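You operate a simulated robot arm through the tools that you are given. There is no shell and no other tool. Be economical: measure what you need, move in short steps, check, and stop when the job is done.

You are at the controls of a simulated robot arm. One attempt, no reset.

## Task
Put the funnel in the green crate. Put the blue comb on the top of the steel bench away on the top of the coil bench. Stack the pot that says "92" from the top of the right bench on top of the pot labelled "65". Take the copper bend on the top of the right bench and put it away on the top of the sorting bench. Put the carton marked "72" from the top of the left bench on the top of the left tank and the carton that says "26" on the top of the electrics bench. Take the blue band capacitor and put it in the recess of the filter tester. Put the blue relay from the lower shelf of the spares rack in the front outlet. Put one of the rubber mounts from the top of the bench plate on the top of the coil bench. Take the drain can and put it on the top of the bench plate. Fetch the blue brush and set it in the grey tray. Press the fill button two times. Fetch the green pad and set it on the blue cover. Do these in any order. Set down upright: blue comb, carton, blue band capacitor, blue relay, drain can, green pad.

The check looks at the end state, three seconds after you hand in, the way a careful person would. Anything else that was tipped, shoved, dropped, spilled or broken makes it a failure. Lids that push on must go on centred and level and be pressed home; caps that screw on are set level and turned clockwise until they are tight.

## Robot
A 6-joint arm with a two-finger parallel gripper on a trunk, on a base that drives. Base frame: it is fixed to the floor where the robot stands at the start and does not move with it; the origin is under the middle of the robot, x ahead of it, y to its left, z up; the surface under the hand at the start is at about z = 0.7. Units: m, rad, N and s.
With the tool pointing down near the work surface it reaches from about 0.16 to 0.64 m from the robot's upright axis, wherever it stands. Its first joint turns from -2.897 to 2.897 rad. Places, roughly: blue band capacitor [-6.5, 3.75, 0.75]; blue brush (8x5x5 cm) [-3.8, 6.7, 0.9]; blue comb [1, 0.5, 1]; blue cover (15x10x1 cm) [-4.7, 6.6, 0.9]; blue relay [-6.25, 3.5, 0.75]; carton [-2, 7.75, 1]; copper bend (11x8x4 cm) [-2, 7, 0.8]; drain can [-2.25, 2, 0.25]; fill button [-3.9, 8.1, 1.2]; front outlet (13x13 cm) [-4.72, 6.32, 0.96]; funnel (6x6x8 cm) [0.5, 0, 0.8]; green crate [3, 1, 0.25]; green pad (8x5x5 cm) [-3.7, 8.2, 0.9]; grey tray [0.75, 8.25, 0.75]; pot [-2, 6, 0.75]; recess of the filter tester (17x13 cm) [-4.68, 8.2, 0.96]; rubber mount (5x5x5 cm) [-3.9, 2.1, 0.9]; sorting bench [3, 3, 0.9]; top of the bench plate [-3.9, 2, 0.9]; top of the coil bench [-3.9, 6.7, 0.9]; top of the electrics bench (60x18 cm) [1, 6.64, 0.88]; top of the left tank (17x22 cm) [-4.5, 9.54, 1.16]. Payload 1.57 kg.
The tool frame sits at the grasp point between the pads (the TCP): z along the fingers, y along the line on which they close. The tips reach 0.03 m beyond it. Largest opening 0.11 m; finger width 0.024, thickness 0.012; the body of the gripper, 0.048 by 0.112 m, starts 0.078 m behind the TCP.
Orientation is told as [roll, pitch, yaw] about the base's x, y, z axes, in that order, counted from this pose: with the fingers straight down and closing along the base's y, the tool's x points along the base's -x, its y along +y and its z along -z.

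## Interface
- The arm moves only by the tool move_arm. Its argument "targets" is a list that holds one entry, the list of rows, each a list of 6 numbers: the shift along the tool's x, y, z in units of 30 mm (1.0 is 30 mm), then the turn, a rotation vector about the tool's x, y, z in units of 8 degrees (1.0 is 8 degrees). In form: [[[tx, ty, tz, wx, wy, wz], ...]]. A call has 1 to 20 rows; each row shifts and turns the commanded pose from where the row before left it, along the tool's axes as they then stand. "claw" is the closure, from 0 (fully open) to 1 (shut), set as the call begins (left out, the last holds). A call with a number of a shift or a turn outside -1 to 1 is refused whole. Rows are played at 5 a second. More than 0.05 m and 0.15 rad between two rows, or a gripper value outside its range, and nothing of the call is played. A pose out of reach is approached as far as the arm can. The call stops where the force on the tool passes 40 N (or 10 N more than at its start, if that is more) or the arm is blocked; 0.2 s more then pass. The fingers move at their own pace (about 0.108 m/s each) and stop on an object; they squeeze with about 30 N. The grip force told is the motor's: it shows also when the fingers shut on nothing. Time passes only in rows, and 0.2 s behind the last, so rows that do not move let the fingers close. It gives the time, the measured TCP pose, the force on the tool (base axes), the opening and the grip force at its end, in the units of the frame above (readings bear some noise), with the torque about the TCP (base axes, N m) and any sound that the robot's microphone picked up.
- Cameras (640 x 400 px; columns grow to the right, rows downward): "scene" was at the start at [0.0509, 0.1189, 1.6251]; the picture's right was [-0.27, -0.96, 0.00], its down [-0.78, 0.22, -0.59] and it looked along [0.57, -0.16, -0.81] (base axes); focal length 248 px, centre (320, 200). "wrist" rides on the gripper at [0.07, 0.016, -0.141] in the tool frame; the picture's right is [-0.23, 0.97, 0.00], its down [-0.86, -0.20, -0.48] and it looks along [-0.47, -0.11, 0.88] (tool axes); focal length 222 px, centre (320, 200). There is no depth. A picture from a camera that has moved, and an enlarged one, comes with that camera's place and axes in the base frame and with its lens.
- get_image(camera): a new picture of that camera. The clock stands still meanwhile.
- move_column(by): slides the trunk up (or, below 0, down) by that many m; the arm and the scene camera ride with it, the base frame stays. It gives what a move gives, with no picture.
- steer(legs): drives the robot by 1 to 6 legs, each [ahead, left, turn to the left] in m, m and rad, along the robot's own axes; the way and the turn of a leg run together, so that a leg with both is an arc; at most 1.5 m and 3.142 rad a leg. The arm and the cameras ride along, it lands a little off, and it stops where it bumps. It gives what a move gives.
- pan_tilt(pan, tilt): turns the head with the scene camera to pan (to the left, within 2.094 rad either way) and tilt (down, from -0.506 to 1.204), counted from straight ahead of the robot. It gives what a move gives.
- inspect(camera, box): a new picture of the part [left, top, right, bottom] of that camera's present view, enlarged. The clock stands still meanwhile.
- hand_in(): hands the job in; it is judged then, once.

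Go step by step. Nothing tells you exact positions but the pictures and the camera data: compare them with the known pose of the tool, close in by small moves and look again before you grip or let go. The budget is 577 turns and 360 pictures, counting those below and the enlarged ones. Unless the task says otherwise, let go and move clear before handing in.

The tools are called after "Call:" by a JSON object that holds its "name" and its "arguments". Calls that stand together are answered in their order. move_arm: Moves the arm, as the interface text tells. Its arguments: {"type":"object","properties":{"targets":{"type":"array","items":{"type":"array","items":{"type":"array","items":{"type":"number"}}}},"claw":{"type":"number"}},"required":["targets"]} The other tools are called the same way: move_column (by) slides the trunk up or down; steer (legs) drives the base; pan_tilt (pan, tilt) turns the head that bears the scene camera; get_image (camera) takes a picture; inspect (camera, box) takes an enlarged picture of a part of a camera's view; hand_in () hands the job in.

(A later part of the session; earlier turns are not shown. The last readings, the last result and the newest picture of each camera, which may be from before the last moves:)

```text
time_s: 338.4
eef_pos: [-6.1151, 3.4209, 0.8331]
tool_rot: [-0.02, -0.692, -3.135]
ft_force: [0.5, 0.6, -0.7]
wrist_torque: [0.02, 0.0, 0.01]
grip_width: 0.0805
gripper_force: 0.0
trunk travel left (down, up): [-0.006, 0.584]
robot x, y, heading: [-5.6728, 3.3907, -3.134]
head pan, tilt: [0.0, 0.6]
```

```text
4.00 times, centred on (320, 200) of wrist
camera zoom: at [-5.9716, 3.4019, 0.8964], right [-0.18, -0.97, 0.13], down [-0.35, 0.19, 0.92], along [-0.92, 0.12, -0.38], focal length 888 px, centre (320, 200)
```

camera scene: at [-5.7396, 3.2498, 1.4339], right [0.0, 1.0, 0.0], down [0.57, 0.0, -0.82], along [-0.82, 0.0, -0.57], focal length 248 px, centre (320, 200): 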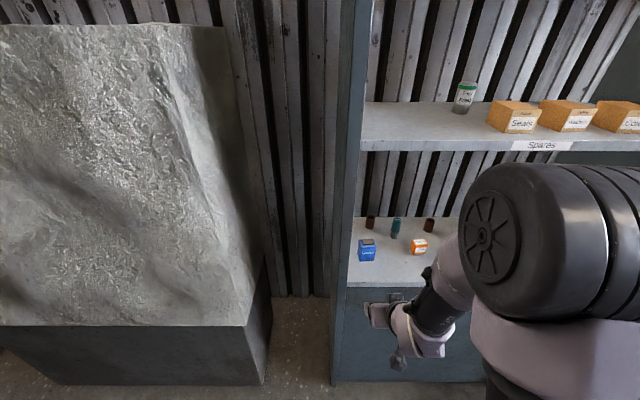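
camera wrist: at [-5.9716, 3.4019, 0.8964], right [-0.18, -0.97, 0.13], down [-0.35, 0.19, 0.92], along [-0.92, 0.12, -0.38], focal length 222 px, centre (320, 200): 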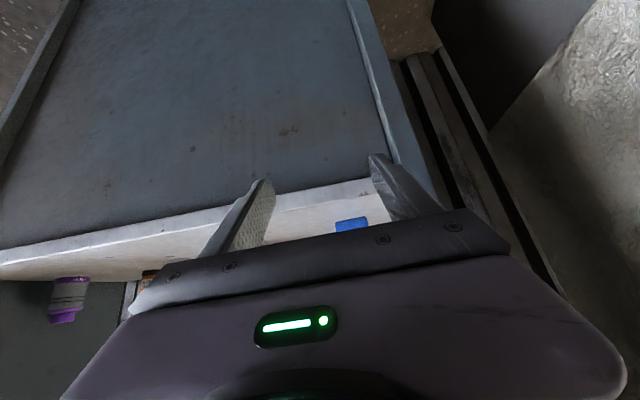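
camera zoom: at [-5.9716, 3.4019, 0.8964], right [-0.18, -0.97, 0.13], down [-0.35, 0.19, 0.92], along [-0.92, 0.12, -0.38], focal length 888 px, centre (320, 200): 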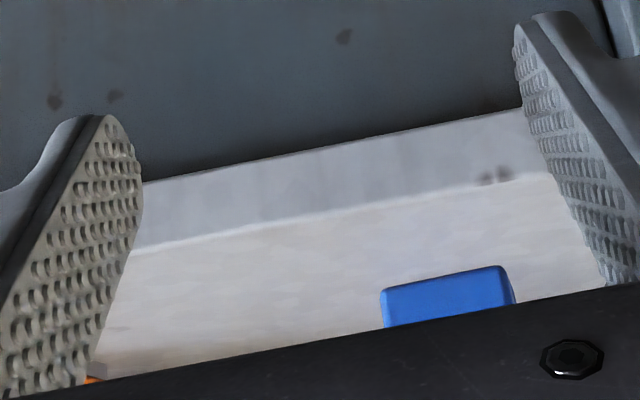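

Refined: shelf z≈0.80, front x≈-6.215; relay x −6.297..−6.332, y 3.382–3.434, top 0.87. I raise 12 mm and glide straight in.

Call:
{"name": "move_arm", "arguments": {"targets": [[[-0.26, 0, -0.31, 0, 0, 0], [-0.73, 0.05, 0.607, 0, 0, 0], [-0.73, 0.05, 0.607, 0, 0, 0], [-0.73, 0.05, 0.607, 0, 0, 0], [-0.73, 0.05, 0.607, 0, 0, 0], [0, 0, 0, 0, 0, 0]]]}}

Call:
{"name": "get_image", "arguments": {"camera": "wrist"}}

Call:
{"name": "get_image", "arguments": {"camera": "scene"}}

```text
time_s: 339.8
eef_pos: [-6.2308, 3.4161, 0.8452]
tool_rot: [-0.021, -0.69, -3.136]
ft_force: [0.6, -0.6, -0.1]
wrist_torque: [0.02, -0.01, -0.03]
grip_width: 0.0803
gripper_force: 0.1
trunk travel left (down, up): [-0.006, 0.584]
robot x, y, heading: [-5.6731, 3.3918, -3.14]
head pan, tilt: [0.0, 0.6]
```

```text
264 pictures are left
camera wrist: at [-6.0862, 3.3961, 0.9085], right [-0.18, -0.97, 0.13], down [-0.35, 0.19, 0.92], along [-0.92, 0.12, -0.38], focal length 222 px, centre (320, 200)
```

wrist: 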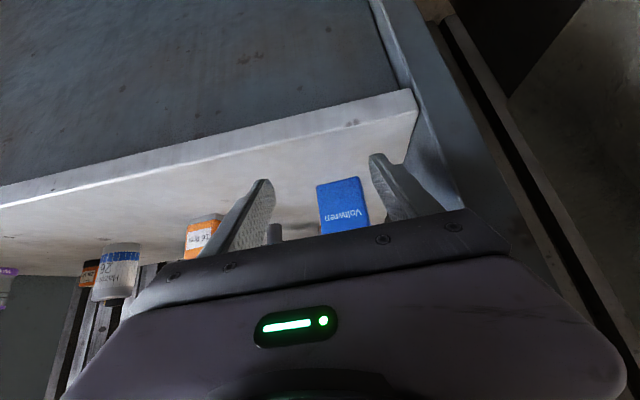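

```text
263 pictures are left
camera scene: at [-5.7396, 3.2498, 1.4339], right [0.0, 1.0, 0.0], down [0.57, 0.0, -0.82], along [-0.82, 0.0, -0.57], focal length 248 px, centre (320, 200)
```

scene: 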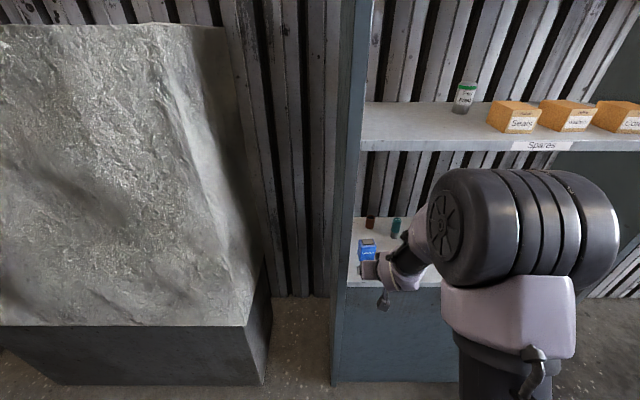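

Call:
{"name": "move_arm", "arguments": {"targets": [[[0, 0.27, 0, 0, 0, 0], [-0.71, 0, 0.59, 0, 0, 0], [-0.71, 0, 0.59, 0, 0, 0], [-0.69, 0, 0.58, 0, 0, 0], [0, 0, 0, 0, 0, 0]]], "claw": 0.235}}

Call:
{"name": "get_image", "arguments": {"camera": "wrist"}}

Call:
{"name": "get_image", "arguments": {"camera": "scene"}}

```text
time_s: 341.0
eef_pos: [-6.3126, 3.4083, 0.8445]
tool_rot: [-0.02, -0.69, -3.135]
ft_force: [-0.1, 0.7, 0.5]
wrist_torque: [-0.02, -0.02, -0.02]
grip_width: 0.0843
gripper_force: 0.1
trunk travel left (down, up): [-0.006, 0.584]
robot x, y, heading: [-5.6682, 3.3881, -3.142]
head pan, tilt: [0.0, 0.6]
```

```text
262 pictures are left
camera wrist: at [-6.1683, 3.3891, 0.9082], right [-0.18, -0.97, 0.13], down [-0.35, 0.19, 0.92], along [-0.92, 0.12, -0.38], focal length 222 px, centre (320, 200)
```

wrist: 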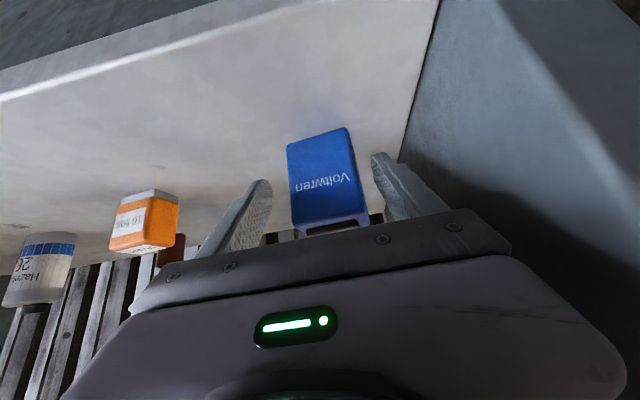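

```text
261 pictures are left
camera scene: at [-5.7396, 3.2498, 1.4339], right [0.0, 1.0, 0.0], down [0.57, 0.0, -0.82], along [-0.82, 0.0, -0.57], focal length 248 px, centre (320, 200)
```

scene: 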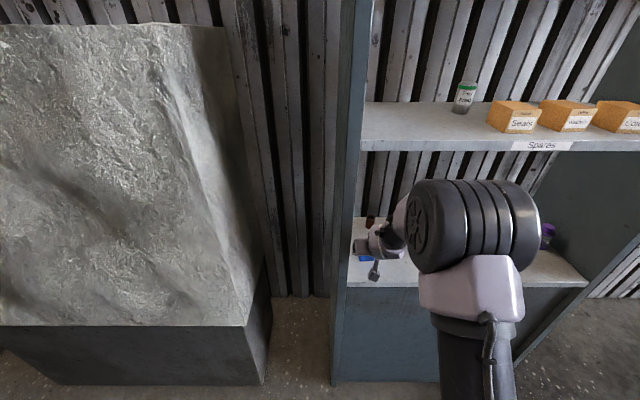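

Call:
{"name": "move_arm", "arguments": {"targets": [[[-0.3, 0, 0.25, 0, 0, 0], [0, 0, 0, 0, 0, 0]]]}}

Call:
{"name": "move_arm", "arguments": {"targets": [[[0, 0, 0, 0, 0, 0], [0, 0, 0, 0, 0, 0], [0, 0, 0, 0, 0, 0], [0, 0, 0, 0, 0, 0]]], "claw": 1}}

Call:
{"name": "get_image", "arguments": {"camera": "wrist"}}

```text
time_s: 341.6
eef_pos: [-6.3247, 3.4078, 0.8449]
tool_rot: [-0.021, -0.691, -3.136]
ft_force: [0.1, 1.6, 0.3]
wrist_torque: [-0.01, -0.03, 0.0]
grip_width: 0.0842
gripper_force: 0.1
trunk travel left (down, up): [-0.006, 0.584]
robot x, y, heading: [-5.6708, 3.3916, -3.143]
head pan, tilt: [0.0, 0.6]
```

```text
time_s: 342.6
eef_pos: [-6.3234, 3.4098, 0.845]
tool_rot: [-0.02, -0.691, -3.134]
ft_force: [-0.4, -0.9, 3.2]
wrist_torque: [-0.07, 0.04, -0.04]
grip_width: 0.0497
gripper_force: 29.7
trunk travel left (down, up): [-0.006, 0.584]
robot x, y, heading: [-5.6714, 3.393, -3.138]
head pan, tilt: [0.0, 0.6]
```

```text
260 pictures are left
camera wrist: at [-6.1799, 3.3892, 0.9085], right [-0.18, -0.97, 0.13], down [-0.35, 0.19, 0.92], along [-0.92, 0.12, -0.38], focal length 222 px, centre (320, 200)
```

wrist: 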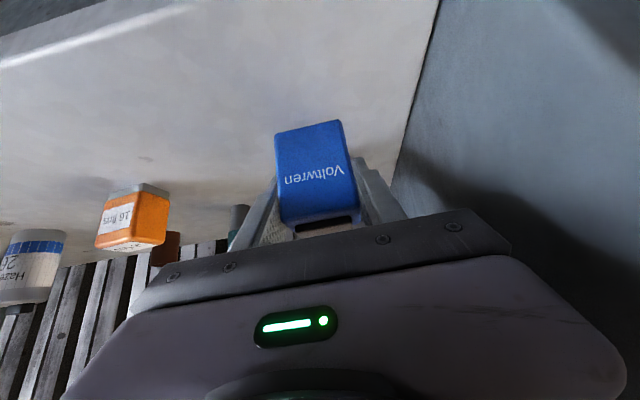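

Relay gripped (50 mm). Lift, back out, retract and travel to the outlet bench.

Call:
{"name": "move_column", "arguments": {"by": 0.06}}

Call:
{"name": "steer", "arguments": {"legs": [[-0.45, 0, 0]]}}

Call:
{"name": "move_column", "arguments": {"by": 0.35}}

Call:
{"name": "move_arm", "arguments": {"targets": [[[0.74, 0, -0.61, 0, 0, 0], [0.74, 0, -0.61, 0, 0, 0], [0.74, 0, -0.61, 0, 0, 0], [0.74, 0, -0.61, 0, 0, 0], [0.74, 0, -0.61, 0, 0, 0], [0.74, 0, -0.61, 0, 0, 0], [0, 0, 0, 0, 0, 0]]]}}

Call:
{"name": "get_image", "arguments": {"camera": "wrist"}}

```text
time_s: 343.6
eef_pos: [-6.3236, 3.4086, 0.9043]
tool_rot: [-0.021, -0.689, -3.135]
ft_force: [0.0, -0.7, -1.5]
wrist_torque: [0.01, -0.02, 0.0]
grip_width: 0.0496
gripper_force: 30.9
trunk travel left (down, up): [-0.066, 0.524]
robot x, y, heading: [-5.6707, 3.3931, -3.143]
head pan, tilt: [0.0, 0.6]
```

```text
time_s: 346.3
eef_pos: [-5.8752, 3.4103, 0.9039]
tool_rot: [-0.023, -0.691, -3.136]
ft_force: [0.1, -0.3, -2.2]
wrist_torque: [-0.01, 0.0, -0.01]
grip_width: 0.0495
gripper_force: 30.3
trunk travel left (down, up): [-0.066, 0.524]
robot x, y, heading: [-5.2226, 3.3951, -3.137]
head pan, tilt: [0.0, 0.6]
```

```text
time_s: 349.8
eef_pos: [-5.8757, 3.4113, 1.2545]
tool_rot: [-0.021, -0.69, -3.136]
ft_force: [0.6, 0.5, -2.1]
wrist_torque: [0.04, -0.03, 0.04]
grip_width: 0.0498
gripper_force: 30.4
trunk travel left (down, up): [-0.416, 0.174]
robot x, y, heading: [-5.2199, 3.388, -3.146]
head pan, tilt: [0.0, 0.6]
```

```text
time_s: 351.4
eef_pos: [-5.7011, 3.4097, 1.2542]
tool_rot: [-0.02, -0.689, -3.135]
ft_force: [0.1, -0.5, -1.4]
wrist_torque: [-0.01, 0.02, 0.0]
grip_width: 0.0493
gripper_force: 30.5
trunk travel left (down, up): [-0.416, 0.174]
robot x, y, heading: [-5.2224, 3.3926, -3.144]
head pan, tilt: [0.0, 0.6]
```

```text
259 pictures are left
camera wrist: at [-5.5583, 3.3898, 1.3177], right [-0.18, -0.97, 0.13], down [-0.35, 0.19, 0.92], along [-0.92, 0.12, -0.38], focal length 222 px, centre (320, 200)
```

wrist: 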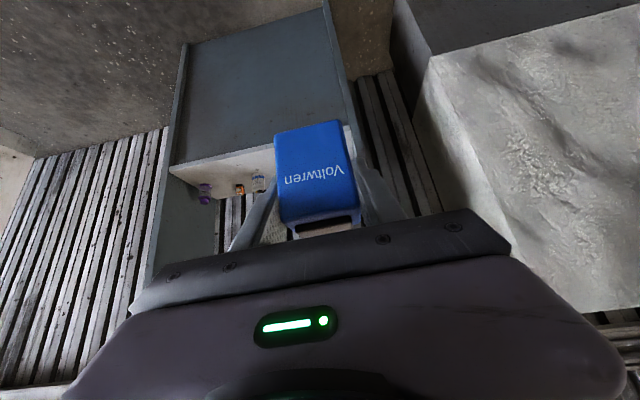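

Call:
{"name": "steer", "arguments": {"legs": [[0.1, -0.8, 0], [0, -0.8, 0], [0, 0, 3.14], [0, 1.3, 0]]}}

Call:
{"name": "pan_tilt", "arguments": {"pan": -0.2, "tilt": 0.85}}

Call:
{"name": "get_image", "arguments": {"camera": "scene"}}

Call:
{"name": "get_image", "arguments": {"camera": "wrist"}}

```text
time_s: 373.0
eef_pos: [-4.8412, 6.2692, 1.2539]
tool_rot: [-0.02, -0.688, 0.001]
ft_force: [0.6, 0.2, -1.5]
wrist_torque: [0.03, 0.03, -0.02]
grip_width: 0.0495
gripper_force: 30.0
trunk travel left (down, up): [-0.416, 0.174]
robot x, y, heading: [-5.3285, 6.2903, -0.003]
head pan, tilt: [0.0, 0.6]
```

```text
time_s: 373.8
eef_pos: [-4.8417, 6.2689, 1.2534]
tool_rot: [-0.022, -0.688, 0.0]
ft_force: [0.1, -0.6, -1.8]
wrist_torque: [0.0, 0.0, 0.01]
grip_width: 0.0495
gripper_force: 30.1
trunk travel left (down, up): [-0.416, 0.174]
robot x, y, heading: [-5.326, 6.2888, -0.002]
head pan, tilt: [-0.201, 0.85]
```

```text
258 pictures are left
camera scene: at [-5.2639, 6.412, 1.8231], right [-0.2, -0.98, 0.0], down [-0.74, 0.15, -0.66], along [0.65, -0.13, -0.75], focal length 248 px, centre (320, 200)
```

scene: 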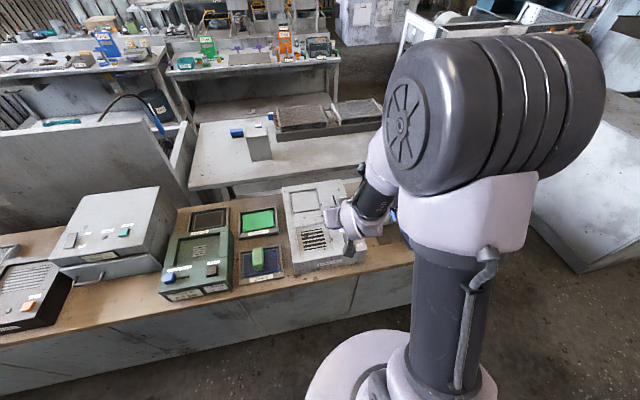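

```text
257 pictures are left
camera wrist: at [-4.9851, 6.2876, 1.3179], right [0.19, 0.97, 0.13], down [0.35, -0.19, 0.92], along [0.92, -0.13, -0.38], focal length 222 px, centre (320, 200)
```

wrist: 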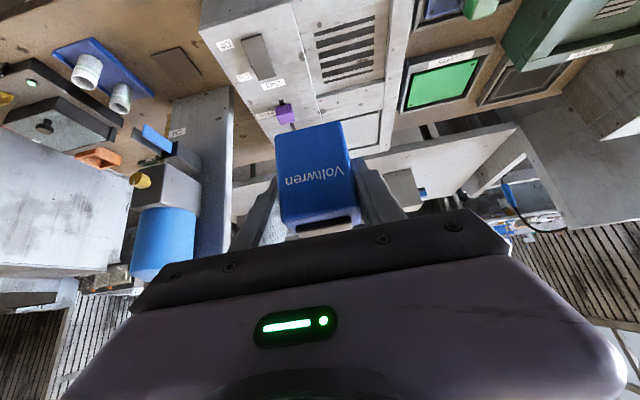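

Call:
{"name": "inspect", "arguments": {"camera": "scene", "box": [230, 170, 390, 290]}}

Call:
{"name": "inspect", "arguments": {"camera": "wrist", "box": [190, 0, 430, 150]}}

```text
3.33 times, centred on (310, 230) of scene
camera zoom: at [-5.2639, 6.412, 1.8231], right [-0.2, -0.98, 0.0], down [-0.74, 0.15, -0.66], along [0.65, -0.13, -0.75], focal length 827 px, centre (353, 100)
```

zoom: 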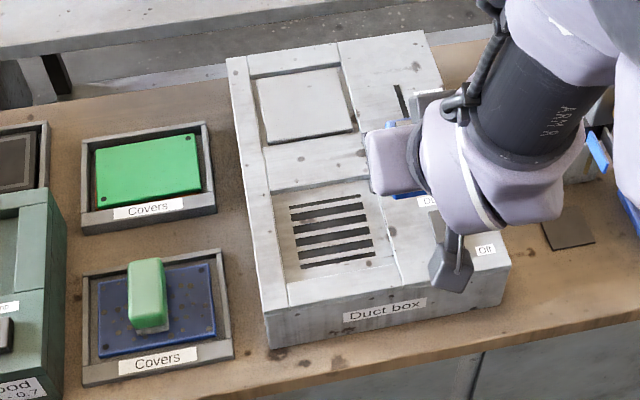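

```text
2.67 times, centred on (310, 75) of wrist
camera zoom: at [-4.9851, 6.2876, 1.3179], right [0.19, 0.97, 0.13], down [0.35, -0.19, 0.92], along [0.92, -0.13, -0.38], focal length 592 px, centre (347, 533)
```

zoom: 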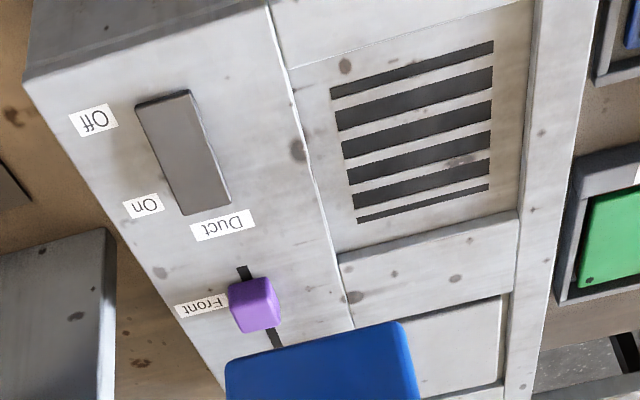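

The "Duct box" front outlet (slotted recess) is centred at about [-4.717, 6.324, 0.95]. I move over it and lower.

Call:
{"name": "move_arm", "arguments": {"targets": [[[-0.77, 0.46, 0.635, 0, 0, 0], [-0.77, 0.46, 0.635, 0, 0, 0], [-0.77, 0.46, 0.635, 0, 0, 0], [-0.77, 0.45, 0.635, 0, 0, 0], [0, 0, 0, 0, 0, 0]]]}}

Call:
{"name": "move_column", "arguments": {"by": -0.19}}

Call:
{"name": "get_image", "arguments": {"camera": "wrist"}}

Call:
{"name": "get_image", "arguments": {"camera": "scene"}}

```text
time_s: 375.0
eef_pos: [-4.7215, 6.3228, 1.253]
tool_rot: [-0.022, -0.691, 0.002]
ft_force: [-0.5, -0.6, -1.4]
wrist_torque: [-0.02, 0.0, -0.02]
grip_width: 0.0495
gripper_force: 29.9
trunk travel left (down, up): [-0.416, 0.174]
robot x, y, heading: [-5.32, 6.291, -0.004]
head pan, tilt: [-0.201, 0.85]
```

```text
time_s: 377.1
eef_pos: [-4.7207, 6.3211, 1.0626]
tool_rot: [-0.021, -0.692, 0.0]
ft_force: [0.0, 0.4, -1.9]
wrist_torque: [-0.01, -0.03, -0.02]
grip_width: 0.0496
gripper_force: 29.6
trunk travel left (down, up): [-0.226, 0.364]
robot x, y, heading: [-5.3249, 6.2886, -0.006]
head pan, tilt: [-0.201, 0.85]
```

```text
254 pictures are left
camera wrist: at [-4.8644, 6.3407, 1.1265], right [0.19, 0.97, 0.13], down [0.35, -0.19, 0.92], along [0.92, -0.13, -0.38], focal length 222 px, centre (320, 200)
```

wrist: 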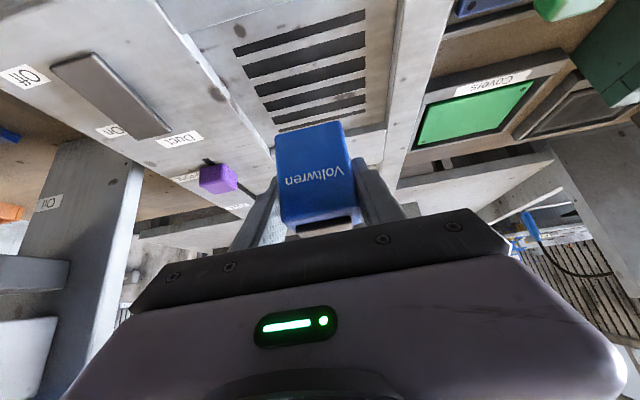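

```text
253 pictures are left
camera scene: at [-5.2639, 6.4121, 1.6331], right [-0.2, -0.98, 0.0], down [-0.74, 0.15, -0.66], along [0.65, -0.13, -0.75], focal length 248 px, centre (320, 200)
```

scene: 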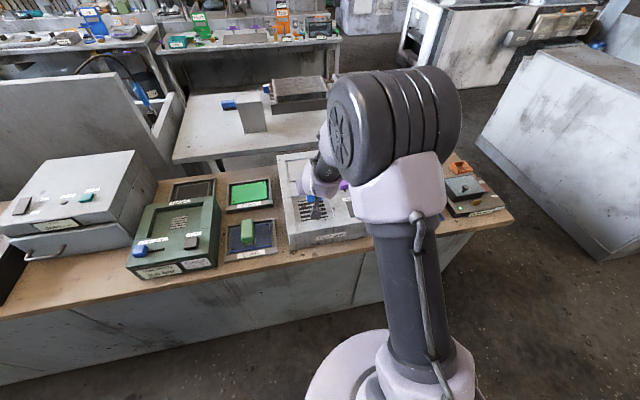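

Call:
{"name": "move_column", "arguments": {"by": -0.05}}

Call:
{"name": "move_arm", "arguments": {"targets": [[[0.1, 0, 0.12, 0, 0, 0], [0.07, 0, 0.08, 0, 0, 0], [0.07, 0, 0.08, 0, 0, 0], [0.07, 0, 0.08, 0, 0, 0], [0.07, 0, 0.08, 0, 0, 0], [0.07, 0, 0.08, 0, 0, 0], [0, 0, 0, 0, 0, 0]]]}}

Call:
{"name": "get_image", "arguments": {"camera": "wrist"}}

```text
time_s: 378.0
eef_pos: [-4.7197, 6.3213, 1.0147]
tool_rot: [-0.021, -0.692, 0.001]
ft_force: [3.8, 1.1, 8.7]
wrist_torque: [0.3, -0.04, -0.07]
grip_width: 0.0495
gripper_force: 30.3
trunk travel left (down, up): [-0.176, 0.414]
robot x, y, heading: [-5.3199, 6.2925, -0.003]
head pan, tilt: [-0.201, 0.85]
```

```text
time_s: 379.2
eef_pos: [-4.7199, 6.3228, 0.9994]
tool_rot: [-0.021, -0.701, -0.001]
ft_force: [1.0, 0.9, 17.2]
wrist_torque: [0.48, 0.25, -0.06]
grip_width: 0.05
gripper_force: 30.3
trunk travel left (down, up): [-0.176, 0.414]
robot x, y, heading: [-5.3206, 6.2889, -0.004]
head pan, tilt: [-0.201, 0.85]
stopped in row 5: the force on the tool passed its limit at 44 N (the readings are from after the stop); the commanded pose is now the measured one
```

```text
252 pictures are left
camera wrist: at [-4.864, 6.3408, 1.0622], right [0.19, 0.97, 0.13], down [0.34, -0.19, 0.92], along [0.92, -0.13, -0.37], focal length 222 px, centre (320, 200)
```

wrist: 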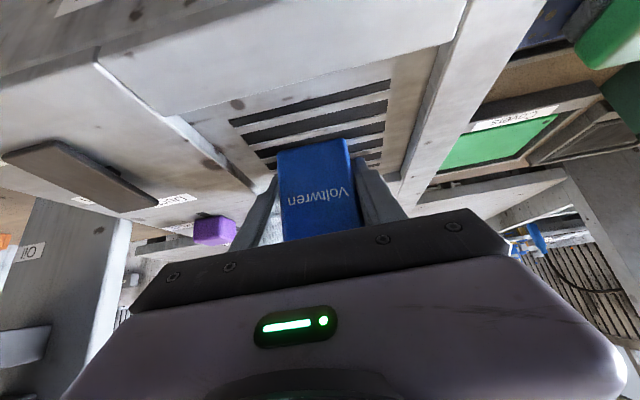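

Call:
{"name": "inspect", "arguments": {"camera": "scene", "box": [270, 150, 370, 250]}}

Call:
{"name": "inspect", "arguments": {"camera": "wrist", "box": [200, 60, 440, 250]}}

```text
4.00 times, centred on (320, 200) of scene
camera zoom: at [-5.2659, 6.412, 1.583], right [-0.2, -0.98, 0.0], down [-0.73, 0.15, -0.66], along [0.65, -0.13, -0.75], focal length 993 px, centre (320, 200)
```

zoom: 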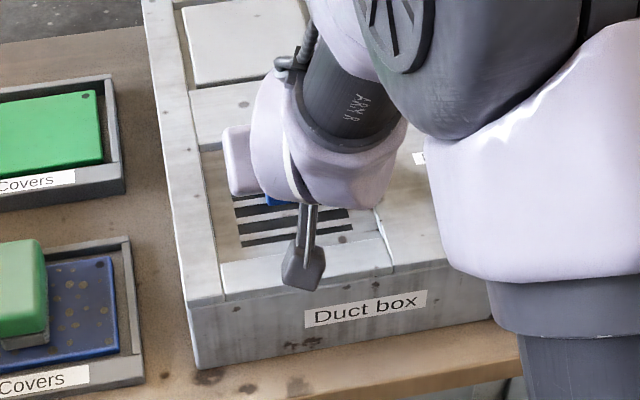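

```text
2.11 times, centred on (320, 155) of wrist
camera zoom: at [-4.864, 6.3408, 1.0622], right [0.19, 0.97, 0.13], down [0.34, -0.19, 0.92], along [0.92, -0.13, -0.37], focal length 468 px, centre (320, 295)
```

zoom: 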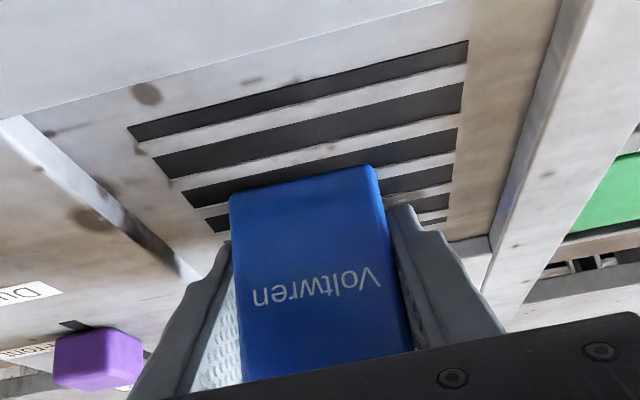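

The relay's bottom is on the slots, within the recess. I release gently and back off along the tool axis.

Call:
{"name": "move_arm", "arguments": {"targets": [[[0, 0, 0, 0, 0, 0], [0, 0, 0, 0, 0, 0], [0, 0, 0, 0, 0, 0]]], "claw": 0.35}}

Call:
{"name": "get_image", "arguments": {"camera": "wrist"}}

Call:
{"name": "move_arm", "arguments": {"targets": [[[0, 0, -0.5, 0, 0, 0], [0, 0, -0.8, 0, 0, 0], [0, 0, -0.9, 0, 0, 0], [0, 0, -0.9, 0, 0, 0], [0, 0, -0.9, 0, 0, 0], [0, 0, 0, 0, 0, 0]]]}}

Call:
{"name": "get_image", "arguments": {"camera": "wrist"}}

```text
time_s: 380.0
eef_pos: [-4.7207, 6.3194, 1.0006]
tool_rot: [-0.019, -0.7, -0.004]
ft_force: [6.4, -17.5, 29.4]
wrist_torque: [0.33, -0.5, -0.62]
grip_width: 0.0559
gripper_force: 0.2
trunk travel left (down, up): [-0.176, 0.414]
robot x, y, heading: [-5.3208, 6.2892, -0.003]
head pan, tilt: [-0.201, 0.85]
```

```text
249 pictures are left
camera wrist: at [-4.8642, 6.3386, 1.0623], right [0.19, 0.97, 0.13], down [0.34, -0.19, 0.92], along [0.92, -0.13, -0.37], focal length 222 px, centre (320, 200)
```

wrist: 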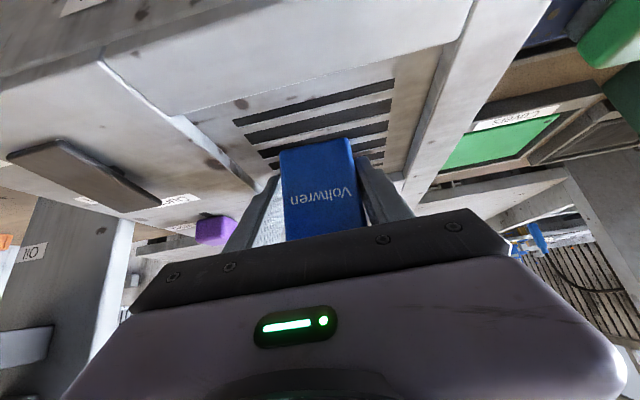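

```text
time_s: 381.4
eef_pos: [-4.7972, 6.326, 1.0901]
tool_rot: [-0.021, -0.695, 0.001]
ft_force: [0.4, 0.2, 0.8]
wrist_torque: [-0.01, -0.03, -0.03]
grip_width: 0.0715
gripper_force: 0.1
trunk travel left (down, up): [-0.176, 0.414]
robot x, y, heading: [-5.321, 6.2894, -0.008]
head pan, tilt: [-0.201, 0.85]
```

```text
248 pictures are left
camera wrist: at [-4.9407, 6.3437, 1.1524], right [0.19, 0.97, 0.13], down [0.35, -0.19, 0.92], along [0.92, -0.13, -0.37], focal length 222 px, centre (320, 200)
```

wrist: 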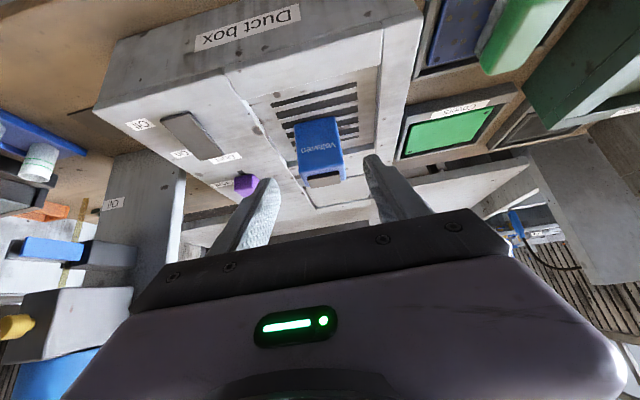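

Call:
{"name": "inspect", "arguments": {"camera": "wrist", "box": [240, 60, 420, 220]}}

Call:
{"name": "move_column", "arguments": {"by": 0.25}}

Call:
{"name": "move_arm", "arguments": {"targets": [[[0.77, -0.1, -0.635, 0, 0, 0], [0.77, -0.1, -0.635, 0, 0, 0], [0.77, -0.1, -0.635, 0, 0, 0], [0.77, -0.1, -0.635, 0, 0, 0], [0, 0, 0, 0, 0, 0]]]}}

Call:
{"name": "inspect", "arguments": {"camera": "scene", "box": [220, 130, 420, 290]}}

```text
2.50 times, centred on (330, 140) of wrist
camera zoom: at [-4.9407, 6.3437, 1.1524], right [0.19, 0.97, 0.13], down [0.35, -0.19, 0.92], along [0.92, -0.13, -0.37], focal length 555 px, centre (295, 350)
```

zoom: 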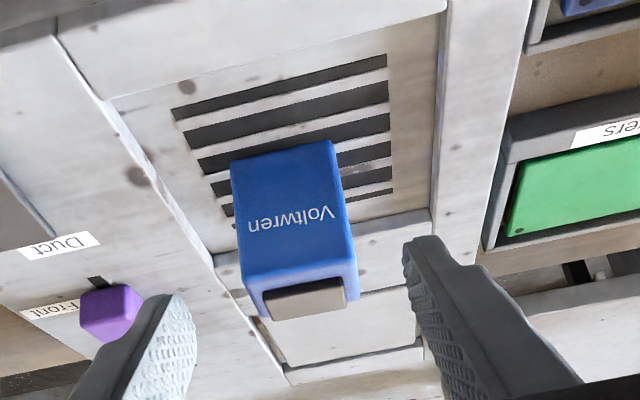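

```text
time_s: 384.0
eef_pos: [-4.7971, 6.3253, 1.3385]
tool_rot: [-0.022, -0.695, -0.001]
ft_force: [-0.5, 0.8, 0.8]
wrist_torque: [-0.01, 0.0, 0.01]
grip_width: 0.0714
gripper_force: 0.1
trunk travel left (down, up): [-0.426, 0.164]
robot x, y, heading: [-5.3176, 6.2902, -0.0]
head pan, tilt: [-0.201, 0.85]
```

```text
time_s: 385.2
eef_pos: [-4.8976, 6.3171, 1.3473]
tool_rot: [-0.021, -0.692, 0.0]
ft_force: [0.4, -0.2, 1.1]
wrist_torque: [0.03, 0.01, 0.01]
grip_width: 0.0714
gripper_force: 0.0
out of reach, approached as far as the arm can: row 4
trunk travel left (down, up): [-0.426, 0.164]
robot x, y, heading: [-5.3247, 6.2882, -0.006]
head pan, tilt: [-0.201, 0.85]
```

```text
2.50 times, centred on (320, 210) of scene
camera zoom: at [-5.2638, 6.4121, 1.833], right [-0.2, -0.98, 0.0], down [-0.74, 0.15, -0.66], along [0.65, -0.13, -0.75], focal length 620 px, centre (320, 175)
```

zoom: 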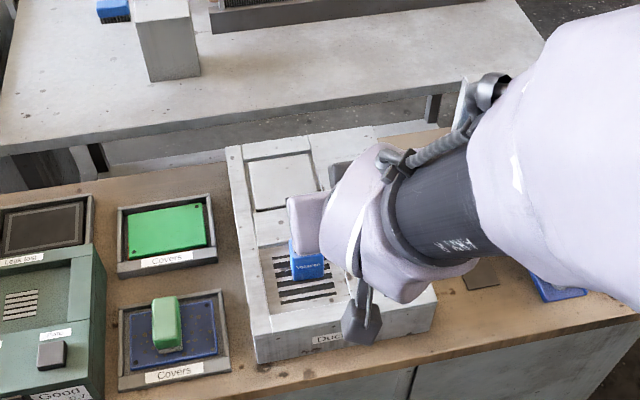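

Relay stands in the front outlet. Back to the spares rack for the capacitor.

Call:
{"name": "steer", "arguments": {"legs": [[0, -1.3, 0], [0, 0, -3.14], [0.1, 0.6, 0], [0, 0.6, 0]]}}

Call:
{"name": "move_column", "arguments": {"by": -0.4}}

Call:
{"name": "pan_tilt", "arguments": {"pan": 0.1, "tilt": 0.6}}

Call:
{"name": "get_image", "arguments": {"camera": "scene"}}

Call:
{"name": "get_image", "arguments": {"camera": "wrist"}}

```text
time_s: 405.1
eef_pos: [-5.8573, 3.7695, 1.3463]
tool_rot: [-0.023, -0.693, -3.141]
ft_force: [0.1, -0.4, -0.4]
wrist_torque: [0.04, -0.01, 0.01]
grip_width: 0.0716
gripper_force: 0.0
trunk travel left (down, up): [-0.426, 0.164]
robot x, y, heading: [-5.4335, 3.7969, 3.138]
head pan, tilt: [-0.201, 0.85]
```

```text
time_s: 408.9
eef_pos: [-5.856, 3.7703, 0.9464]
tool_rot: [-0.021, -0.695, -3.139]
ft_force: [-0.5, 0.0, -0.3]
wrist_torque: [-0.01, -0.01, 0.01]
grip_width: 0.0716
gripper_force: 0.1
trunk travel left (down, up): [-0.026, 0.564]
robot x, y, heading: [-5.4339, 3.7993, 3.138]
head pan, tilt: [-0.201, 0.85]
```

```text
time_s: 409.7
eef_pos: [-5.8562, 3.7692, 0.9475]
tool_rot: [-0.02, -0.693, -3.139]
ft_force: [-0.2, 0.5, 0.1]
wrist_torque: [-0.02, 0.04, 0.0]
grip_width: 0.0716
gripper_force: 0.2
trunk travel left (down, up): [-0.026, 0.564]
robot x, y, heading: [-5.4338, 3.7998, 3.138]
head pan, tilt: [0.099, 0.6]
```

```text
245 pictures are left
camera scene: at [-5.501, 3.6487, 1.4539], right [-0.1, 1.0, 0.0], down [0.56, 0.05, -0.82], along [-0.82, -0.08, -0.57], focal length 248 px, centre (320, 200)
```

scene: 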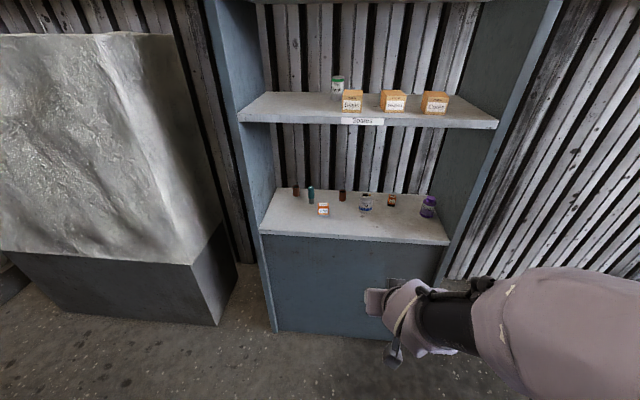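

```text
244 pictures are left
camera wrist: at [-5.712, 3.7497, 1.01], right [-0.19, -0.97, 0.13], down [-0.35, 0.19, 0.92], along [-0.92, 0.13, -0.38], focal length 222 px, centre (320, 200)
```

wrist: 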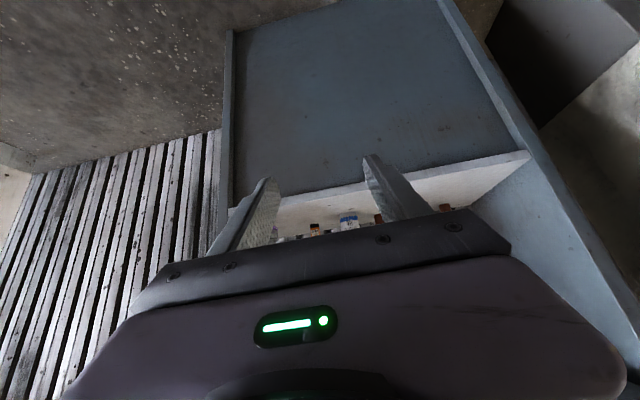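

Call:
{"name": "inspect", "arguments": {"camera": "scene", "box": [320, 180, 450, 250]}}

```text
4.92 times, centred on (385, 215) of scene
camera zoom: at [-5.501, 3.6487, 1.4539], right [-0.1, 1.0, 0.0], down [0.56, 0.05, -0.82], along [-0.82, -0.08, -0.57], focal length 1222 px, centre (0, 126)
```

zoom: 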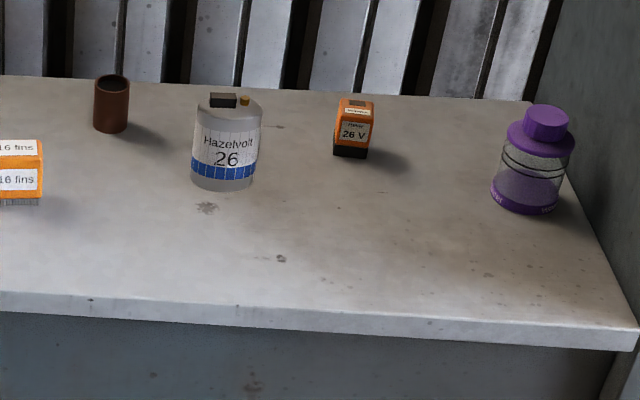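

Capacitor base at ≈[-6.385, 3.762], diameter ≈0.058. I lower, drive in, and check.

Call:
{"name": "move_column", "arguments": {"by": -0.02}}

Call:
{"name": "move_arm", "arguments": {"targets": [[[0.56, 0, 0.68, 0, 0, 0], [0.56, 0, 0.68, 0, 0, 0], [0.56, 0, 0.68, 0, 0, 0], [0, 0, 0, 0, 0, 0]]], "claw": 0.18}}

Call:
{"name": "steer", "arguments": {"legs": [[0.3, 0, 0]]}}

Call:
{"name": "get_image", "arguments": {"camera": "wrist"}}

Call:
{"name": "inspect", "arguments": {"camera": "scene", "box": [300, 170, 460, 290]}}

```text
time_s: 410.4
eef_pos: [-5.8559, 3.7713, 0.9267]
tool_rot: [-0.022, -0.693, -3.141]
ft_force: [0.8, -0.1, 0.3]
wrist_torque: [0.01, 0.04, 0.0]
grip_width: 0.0714
gripper_force: 0.1
trunk travel left (down, up): [-0.006, 0.584]
robot x, y, heading: [-5.4366, 3.7967, 3.14]
head pan, tilt: [0.099, 0.6]
```

```text
time_s: 411.4
eef_pos: [-5.874, 3.7691, 0.8512]
tool_rot: [-0.023, -0.691, -3.14]
ft_force: [0.1, 0.3, 0.7]
wrist_torque: [0.01, 0.0, 0.02]
grip_width: 0.0903
gripper_force: 0.1
out of reach, approached as far as the arm can: row 1, 2, 3
trunk travel left (down, up): [-0.006, 0.584]
robot x, y, heading: [-5.4308, 3.7996, 3.14]
head pan, tilt: [0.099, 0.6]
```

```text
time_s: 413.4
eef_pos: [-6.1739, 3.7704, 0.8517]
tool_rot: [-0.022, -0.692, -3.141]
ft_force: [-0.2, -0.6, 0.4]
wrist_torque: [0.01, 0.02, 0.01]
grip_width: 0.0904
gripper_force: 0.0
trunk travel left (down, up): [-0.006, 0.584]
robot x, y, heading: [-5.7314, 3.7982, 3.137]
head pan, tilt: [0.099, 0.6]
```

```text
242 pictures are left
camera wrist: at [-6.0301, 3.7501, 0.9146], right [-0.19, -0.97, 0.13], down [-0.35, 0.19, 0.92], along [-0.92, 0.13, -0.38], focal length 222 px, centre (320, 200)
```

wrist: 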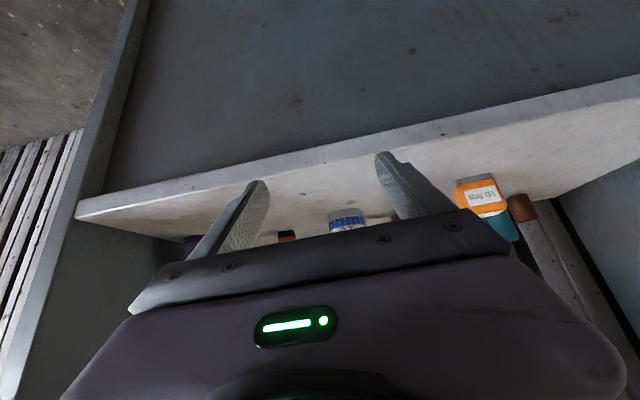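

```text
3.33 times, centred on (380, 230) of scene
camera zoom: at [-5.8003, 3.6496, 1.4339], right [-0.1, 1.0, 0.0], down [0.56, 0.05, -0.82], along [-0.82, -0.08, -0.57], focal length 827 px, centre (120, 100)
```

zoom: 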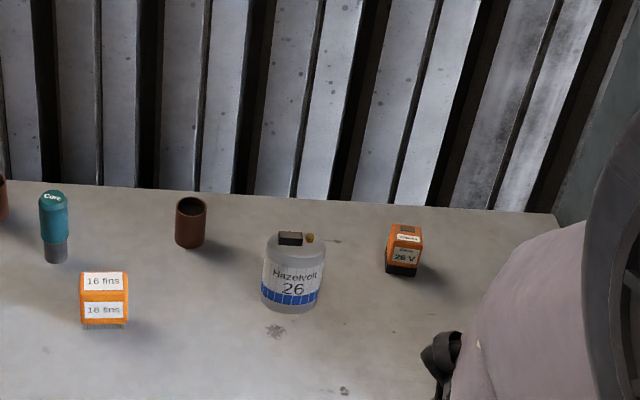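

Call:
{"name": "move_arm", "arguments": {"targets": [[[-0.75, 0.25, 0.62, 0, 0, 0], [-0.75, 0, 0.62, 0, 0, 0], [-0.75, 0, 0.62, 0, 0, 0], [-0.75, 0, 0.62, 0, 0, 0], [-0.75, 0, 0.62, 0, 0, 0], [0, 0, 0, 0, 0, 0]]]}}

Call:
{"name": "get_image", "arguments": {"camera": "wrist"}}

```text
time_s: 414.8
eef_pos: [-6.3196, 3.7647, 0.8506]
tool_rot: [-0.023, -0.691, -3.141]
ft_force: [-1.2, -0.4, -0.3]
wrist_torque: [0.0, 0.01, -0.01]
grip_width: 0.0901
gripper_force: 0.1
trunk travel left (down, up): [-0.006, 0.584]
robot x, y, heading: [-5.7321, 3.7962, 3.135]
head pan, tilt: [0.099, 0.6]
```

```text
240 pictures are left
camera wrist: at [-6.1754, 3.7444, 0.9144], right [-0.19, -0.97, 0.13], down [-0.35, 0.19, 0.92], along [-0.92, 0.13, -0.38], focal length 222 px, centre (320, 200)
```

wrist: 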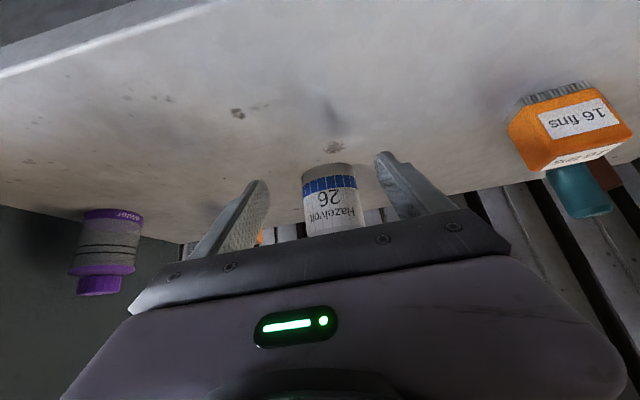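

Call:
{"name": "move_arm", "arguments": {"targets": [[[-0.63, 0.2, 0.52, 0, 0, 0], [-0.62, 0, 0.52, 0, 0, 0], [-0.62, 0, 0.51, 0, 0, 0], [0, 0, 0, 0, 0, 0]]]}}

Call:
{"name": "move_arm", "arguments": {"targets": [[[0, 0, 0, 0, 0, 0], [0, 0, 0, 0, 0, 0], [0, 0, 0, 0, 0, 0], [0, 0, 0, 0, 0, 0]]], "claw": 1}}

Call:
{"name": "get_image", "arguments": {"camera": "wrist"}}

```text
time_s: 415.8
eef_pos: [-6.3931, 3.7585, 0.8505]
tool_rot: [-0.022, -0.692, -3.138]
ft_force: [-0.1, 0.4, -0.5]
wrist_torque: [0.0, -0.02, -0.01]
grip_width: 0.0901
gripper_force: 0.0
trunk travel left (down, up): [-0.006, 0.584]
robot x, y, heading: [-5.7296, 3.7974, 3.132]
head pan, tilt: [0.099, 0.6]
```

```text
time_s: 416.8
eef_pos: [-6.3919, 3.7578, 0.8502]
tool_rot: [-0.023, -0.692, -3.141]
ft_force: [-1.8, 0.7, 2.8]
wrist_torque: [-0.07, 0.05, -0.05]
grip_width: 0.0548
gripper_force: 30.0
trunk travel left (down, up): [-0.006, 0.584]
robot x, y, heading: [-5.7288, 3.7975, 3.137]
head pan, tilt: [0.099, 0.6]
```

```text
239 pictures are left
camera wrist: at [-6.2485, 3.7387, 0.9145], right [-0.19, -0.97, 0.13], down [-0.35, 0.19, 0.92], along [-0.92, 0.13, -0.38], focal length 222 px, centre (320, 200)
```

wrist: 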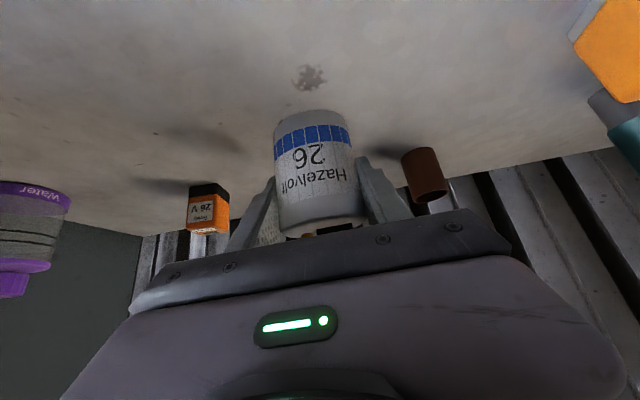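

Capacitor gripped (55 mm). I back out and travel to the filter tester at y≈8.2.

Call:
{"name": "move_column", "arguments": {"by": 0.06}}

Call:
{"name": "steer", "arguments": {"legs": [[-0.42, 0, 0]]}}

Call:
{"name": "move_column", "arguments": {"by": 0.38}}

Call:
{"name": "move_arm", "arguments": {"targets": [[[0.74, 0, -0.61, 0, 0, 0], [0.74, 0, -0.61, 0, 0, 0], [0.74, 0, -0.61, 0, 0, 0], [0.74, 0, -0.61, 0, 0, 0], [0.74, 0, -0.61, 0, 0, 0], [0.74, 0, -0.61, 0, 0, 0], [0, 0, 0, 0, 0, 0]]]}}

Call:
{"name": "steer", "arguments": {"legs": [[0.1, -0.6, 0], [0, -0.7, 0], [0, 0, 3.14], [0, 1.5, 0], [0, 0.7, 0]]}}

Call:
{"name": "get_image", "arguments": {"camera": "scene"}}

```text
time_s: 417.8
eef_pos: [-6.3936, 3.7585, 0.9113]
tool_rot: [-0.024, -0.692, -3.14]
ft_force: [0.0, 0.2, -1.8]
wrist_torque: [-0.03, 0.02, 0.0]
grip_width: 0.0549
gripper_force: 30.0
trunk travel left (down, up): [-0.066, 0.524]
robot x, y, heading: [-5.7318, 3.7996, 3.139]
head pan, tilt: [0.099, 0.6]
```

```text
time_s: 420.4
eef_pos: [-5.9677, 3.7568, 0.9114]
tool_rot: [-0.023, -0.693, -3.138]
ft_force: [-0.3, -0.5, -1.0]
wrist_torque: [0.0, 0.01, 0.02]
grip_width: 0.0545
gripper_force: 30.0
trunk travel left (down, up): [-0.066, 0.524]
robot x, y, heading: [-5.3055, 3.7961, 3.136]
head pan, tilt: [0.099, 0.6]
```

```text
time_s: 424.1
eef_pos: [-5.9662, 3.7572, 1.2908]
tool_rot: [-0.023, -0.691, -3.138]
ft_force: [0.9, -0.3, -2.0]
wrist_torque: [0.0, 0.03, -0.02]
grip_width: 0.0547
gripper_force: 30.3
trunk travel left (down, up): [-0.446, 0.144]
robot x, y, heading: [-5.3045, 3.7973, 3.143]
head pan, tilt: [0.099, 0.6]
```

```text
time_s: 425.7
eef_pos: [-5.795, 3.7536, 1.2904]
tool_rot: [-0.023, -0.689, -3.139]
ft_force: [0.1, 0.1, -1.3]
wrist_torque: [0.0, 0.03, 0.0]
grip_width: 0.0548
gripper_force: 29.8
trunk travel left (down, up): [-0.446, 0.144]
robot x, y, heading: [-5.307, 3.801, 3.135]
head pan, tilt: [0.099, 0.6]
```

```text
time_s: 450.3
eef_pos: [-4.8514, 7.3421, 1.2888]
tool_rot: [-0.024, -0.693, -0.016]
ft_force: [-0.6, -0.4, -1.1]
wrist_torque: [-0.02, -0.03, -0.01]
grip_width: 0.0548
gripper_force: 30.0
trunk travel left (down, up): [-0.446, 0.144]
robot x, y, heading: [-5.3405, 7.3024, -0.022]
head pan, tilt: [0.099, 0.6]
```

```text
238 pictures are left
camera scene: at [-5.2686, 7.453, 1.8739], right [0.08, -1.0, 0.0], down [-0.56, -0.04, -0.82], along [0.82, 0.07, -0.57], focal length 248 px, centre (320, 200)
```

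scene: 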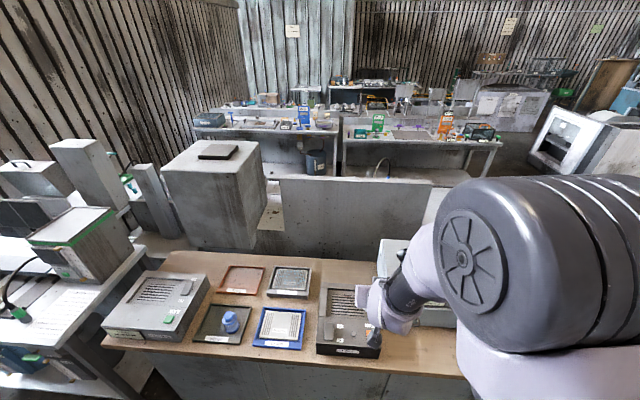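

Call:
{"name": "inspect", "arguments": {"camera": "scene", "box": [90, 250, 390, 400]}}

```text
2.13 times, centred on (240, 325) of scene
camera zoom: at [-5.2686, 7.453, 1.8739], right [0.08, -1.0, 0.0], down [-0.56, -0.04, -0.82], along [0.82, 0.07, -0.57], focal length 529 px, centre (491, -67)
```

zoom: 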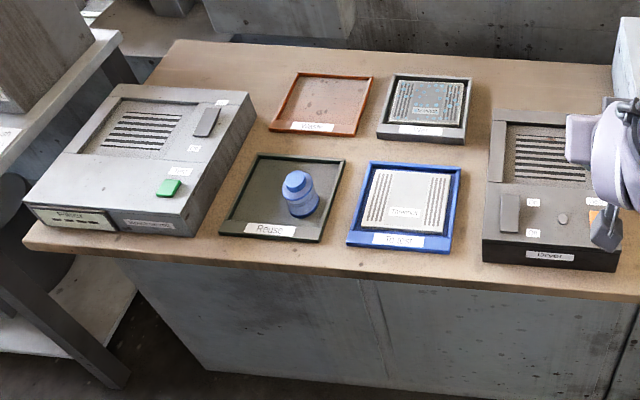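

The filter tester's slotted recess is at ≈[-4.681, 8.20, 0.96]. I strafe on to y≈8.17.

Call:
{"name": "steer", "arguments": {"legs": [[0, 0.86, 0.022]]}}

Call:
{"name": "pan_tilt", "arguments": {"pan": -0.2, "tilt": 0.85}}

Call:
{"name": "get_image", "arguments": {"camera": "scene"}}

Call:
{"name": "get_image", "arguments": {"camera": "wrist"}}

```text
time_s: 454.8
eef_pos: [-4.8449, 8.2018, 1.2901]
tool_rot: [-0.023, -0.691, 0.006]
ft_force: [0.2, -0.5, -1.3]
wrist_torque: [-0.03, 0.01, -0.02]
grip_width: 0.0547
gripper_force: 30.4
trunk travel left (down, up): [-0.446, 0.144]
robot x, y, heading: [-5.3328, 8.16, 0.002]
head pan, tilt: [0.099, 0.6]
```

```text
time_s: 455.6
eef_pos: [-4.8439, 8.2009, 1.2904]
tool_rot: [-0.023, -0.691, 0.008]
ft_force: [0.3, -0.4, -1.7]
wrist_torque: [0.01, 0.0, 0.0]
grip_width: 0.0547
gripper_force: 30.2
trunk travel left (down, up): [-0.446, 0.144]
robot x, y, heading: [-5.3285, 8.1565, -0.001]
head pan, tilt: [-0.201, 0.85]
```

```text
236 pictures are left
camera scene: at [-5.2752, 8.2796, 1.8531], right [-0.2, -0.98, 0.0], down [-0.74, 0.15, -0.66], along [0.65, -0.13, -0.75], focal length 248 px, centre (320, 200)
```

scene: 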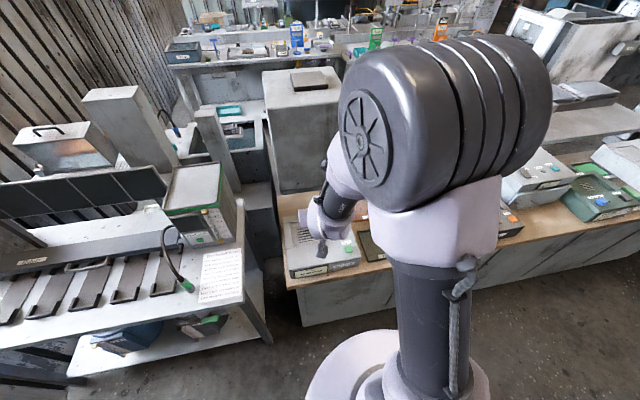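

```text
235 pictures are left
camera wrist: at [-4.9884, 8.2193, 1.3532], right [0.18, 0.97, 0.13], down [0.35, -0.19, 0.92], along [0.92, -0.12, -0.38], focal length 222 px, centre (320, 200)
```

wrist: 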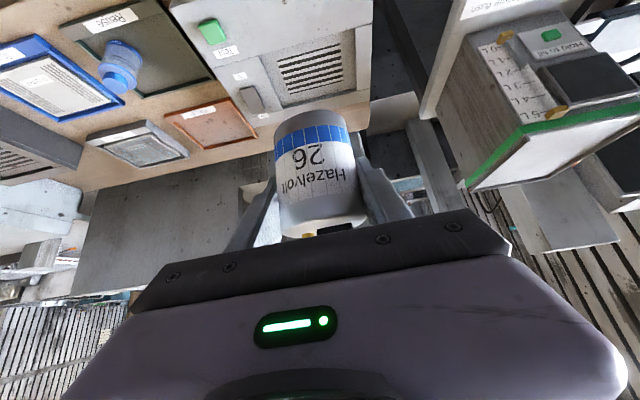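

Call:
{"name": "move_arm", "arguments": {"targets": [[[-0.82, 0, 0.68, 0, 0, 0], [-0.82, 0, 0.68, 0, 0, 0], [-0.82, 0, 0.68, 0, 0, 0], [-0.82, 0, 0.68, 0, 0, 0], [-0.82, 0, 0.68, 0, 0, 0], [0, 0, 0, 0, 0, 0]]]}}

Call:
{"name": "move_column", "arguments": {"by": -0.22}}

Call:
{"name": "get_image", "arguments": {"camera": "wrist"}}

Call:
{"name": "inspect", "arguments": {"camera": "scene", "box": [240, 150, 400, 290]}}

```text
time_s: 457.0
eef_pos: [-4.6855, 8.2, 1.2897]
tool_rot: [-0.021, -0.692, 0.005]
ft_force: [-0.3, -0.8, -1.3]
wrist_torque: [0.02, -0.02, 0.01]
grip_width: 0.0548
gripper_force: 30.2
trunk travel left (down, up): [-0.446, 0.144]
robot x, y, heading: [-5.3307, 8.1578, 0.001]
head pan, tilt: [-0.201, 0.85]
```

```text
time_s: 459.4
eef_pos: [-4.6845, 8.1999, 1.0698]
tool_rot: [-0.023, -0.691, 0.007]
ft_force: [0.1, 0.6, -2.2]
wrist_torque: [-0.01, -0.01, -0.01]
grip_width: 0.0547
gripper_force: 29.5
trunk travel left (down, up): [-0.226, 0.364]
robot x, y, heading: [-5.3331, 8.1531, 0.001]
head pan, tilt: [-0.201, 0.85]
```

```text
234 pictures are left
camera wrist: at [-4.8284, 8.2181, 1.1333], right [0.18, 0.97, 0.13], down [0.35, -0.19, 0.92], along [0.92, -0.12, -0.38], focal length 222 px, centre (320, 200)
```

wrist: 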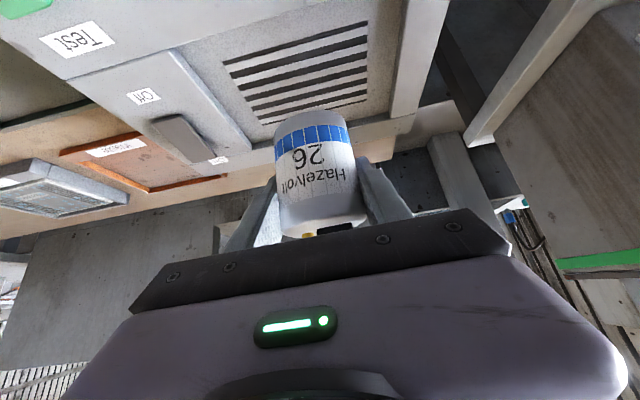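

```text
2.86 times, centred on (320, 220) of scene
camera zoom: at [-5.2752, 8.2797, 1.6331], right [-0.2, -0.98, 0.0], down [-0.74, 0.15, -0.66], along [0.65, -0.13, -0.75], focal length 709 px, centre (320, 143)
```

zoom: 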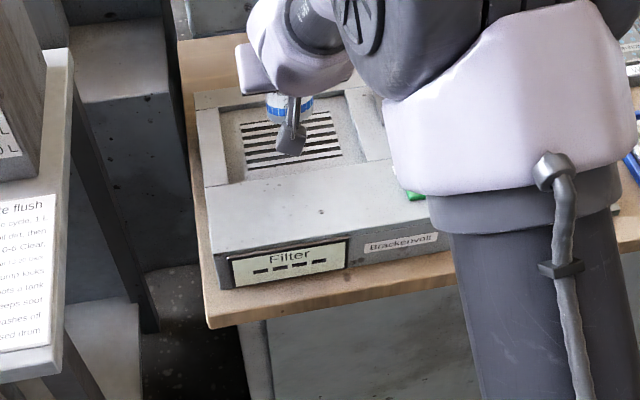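

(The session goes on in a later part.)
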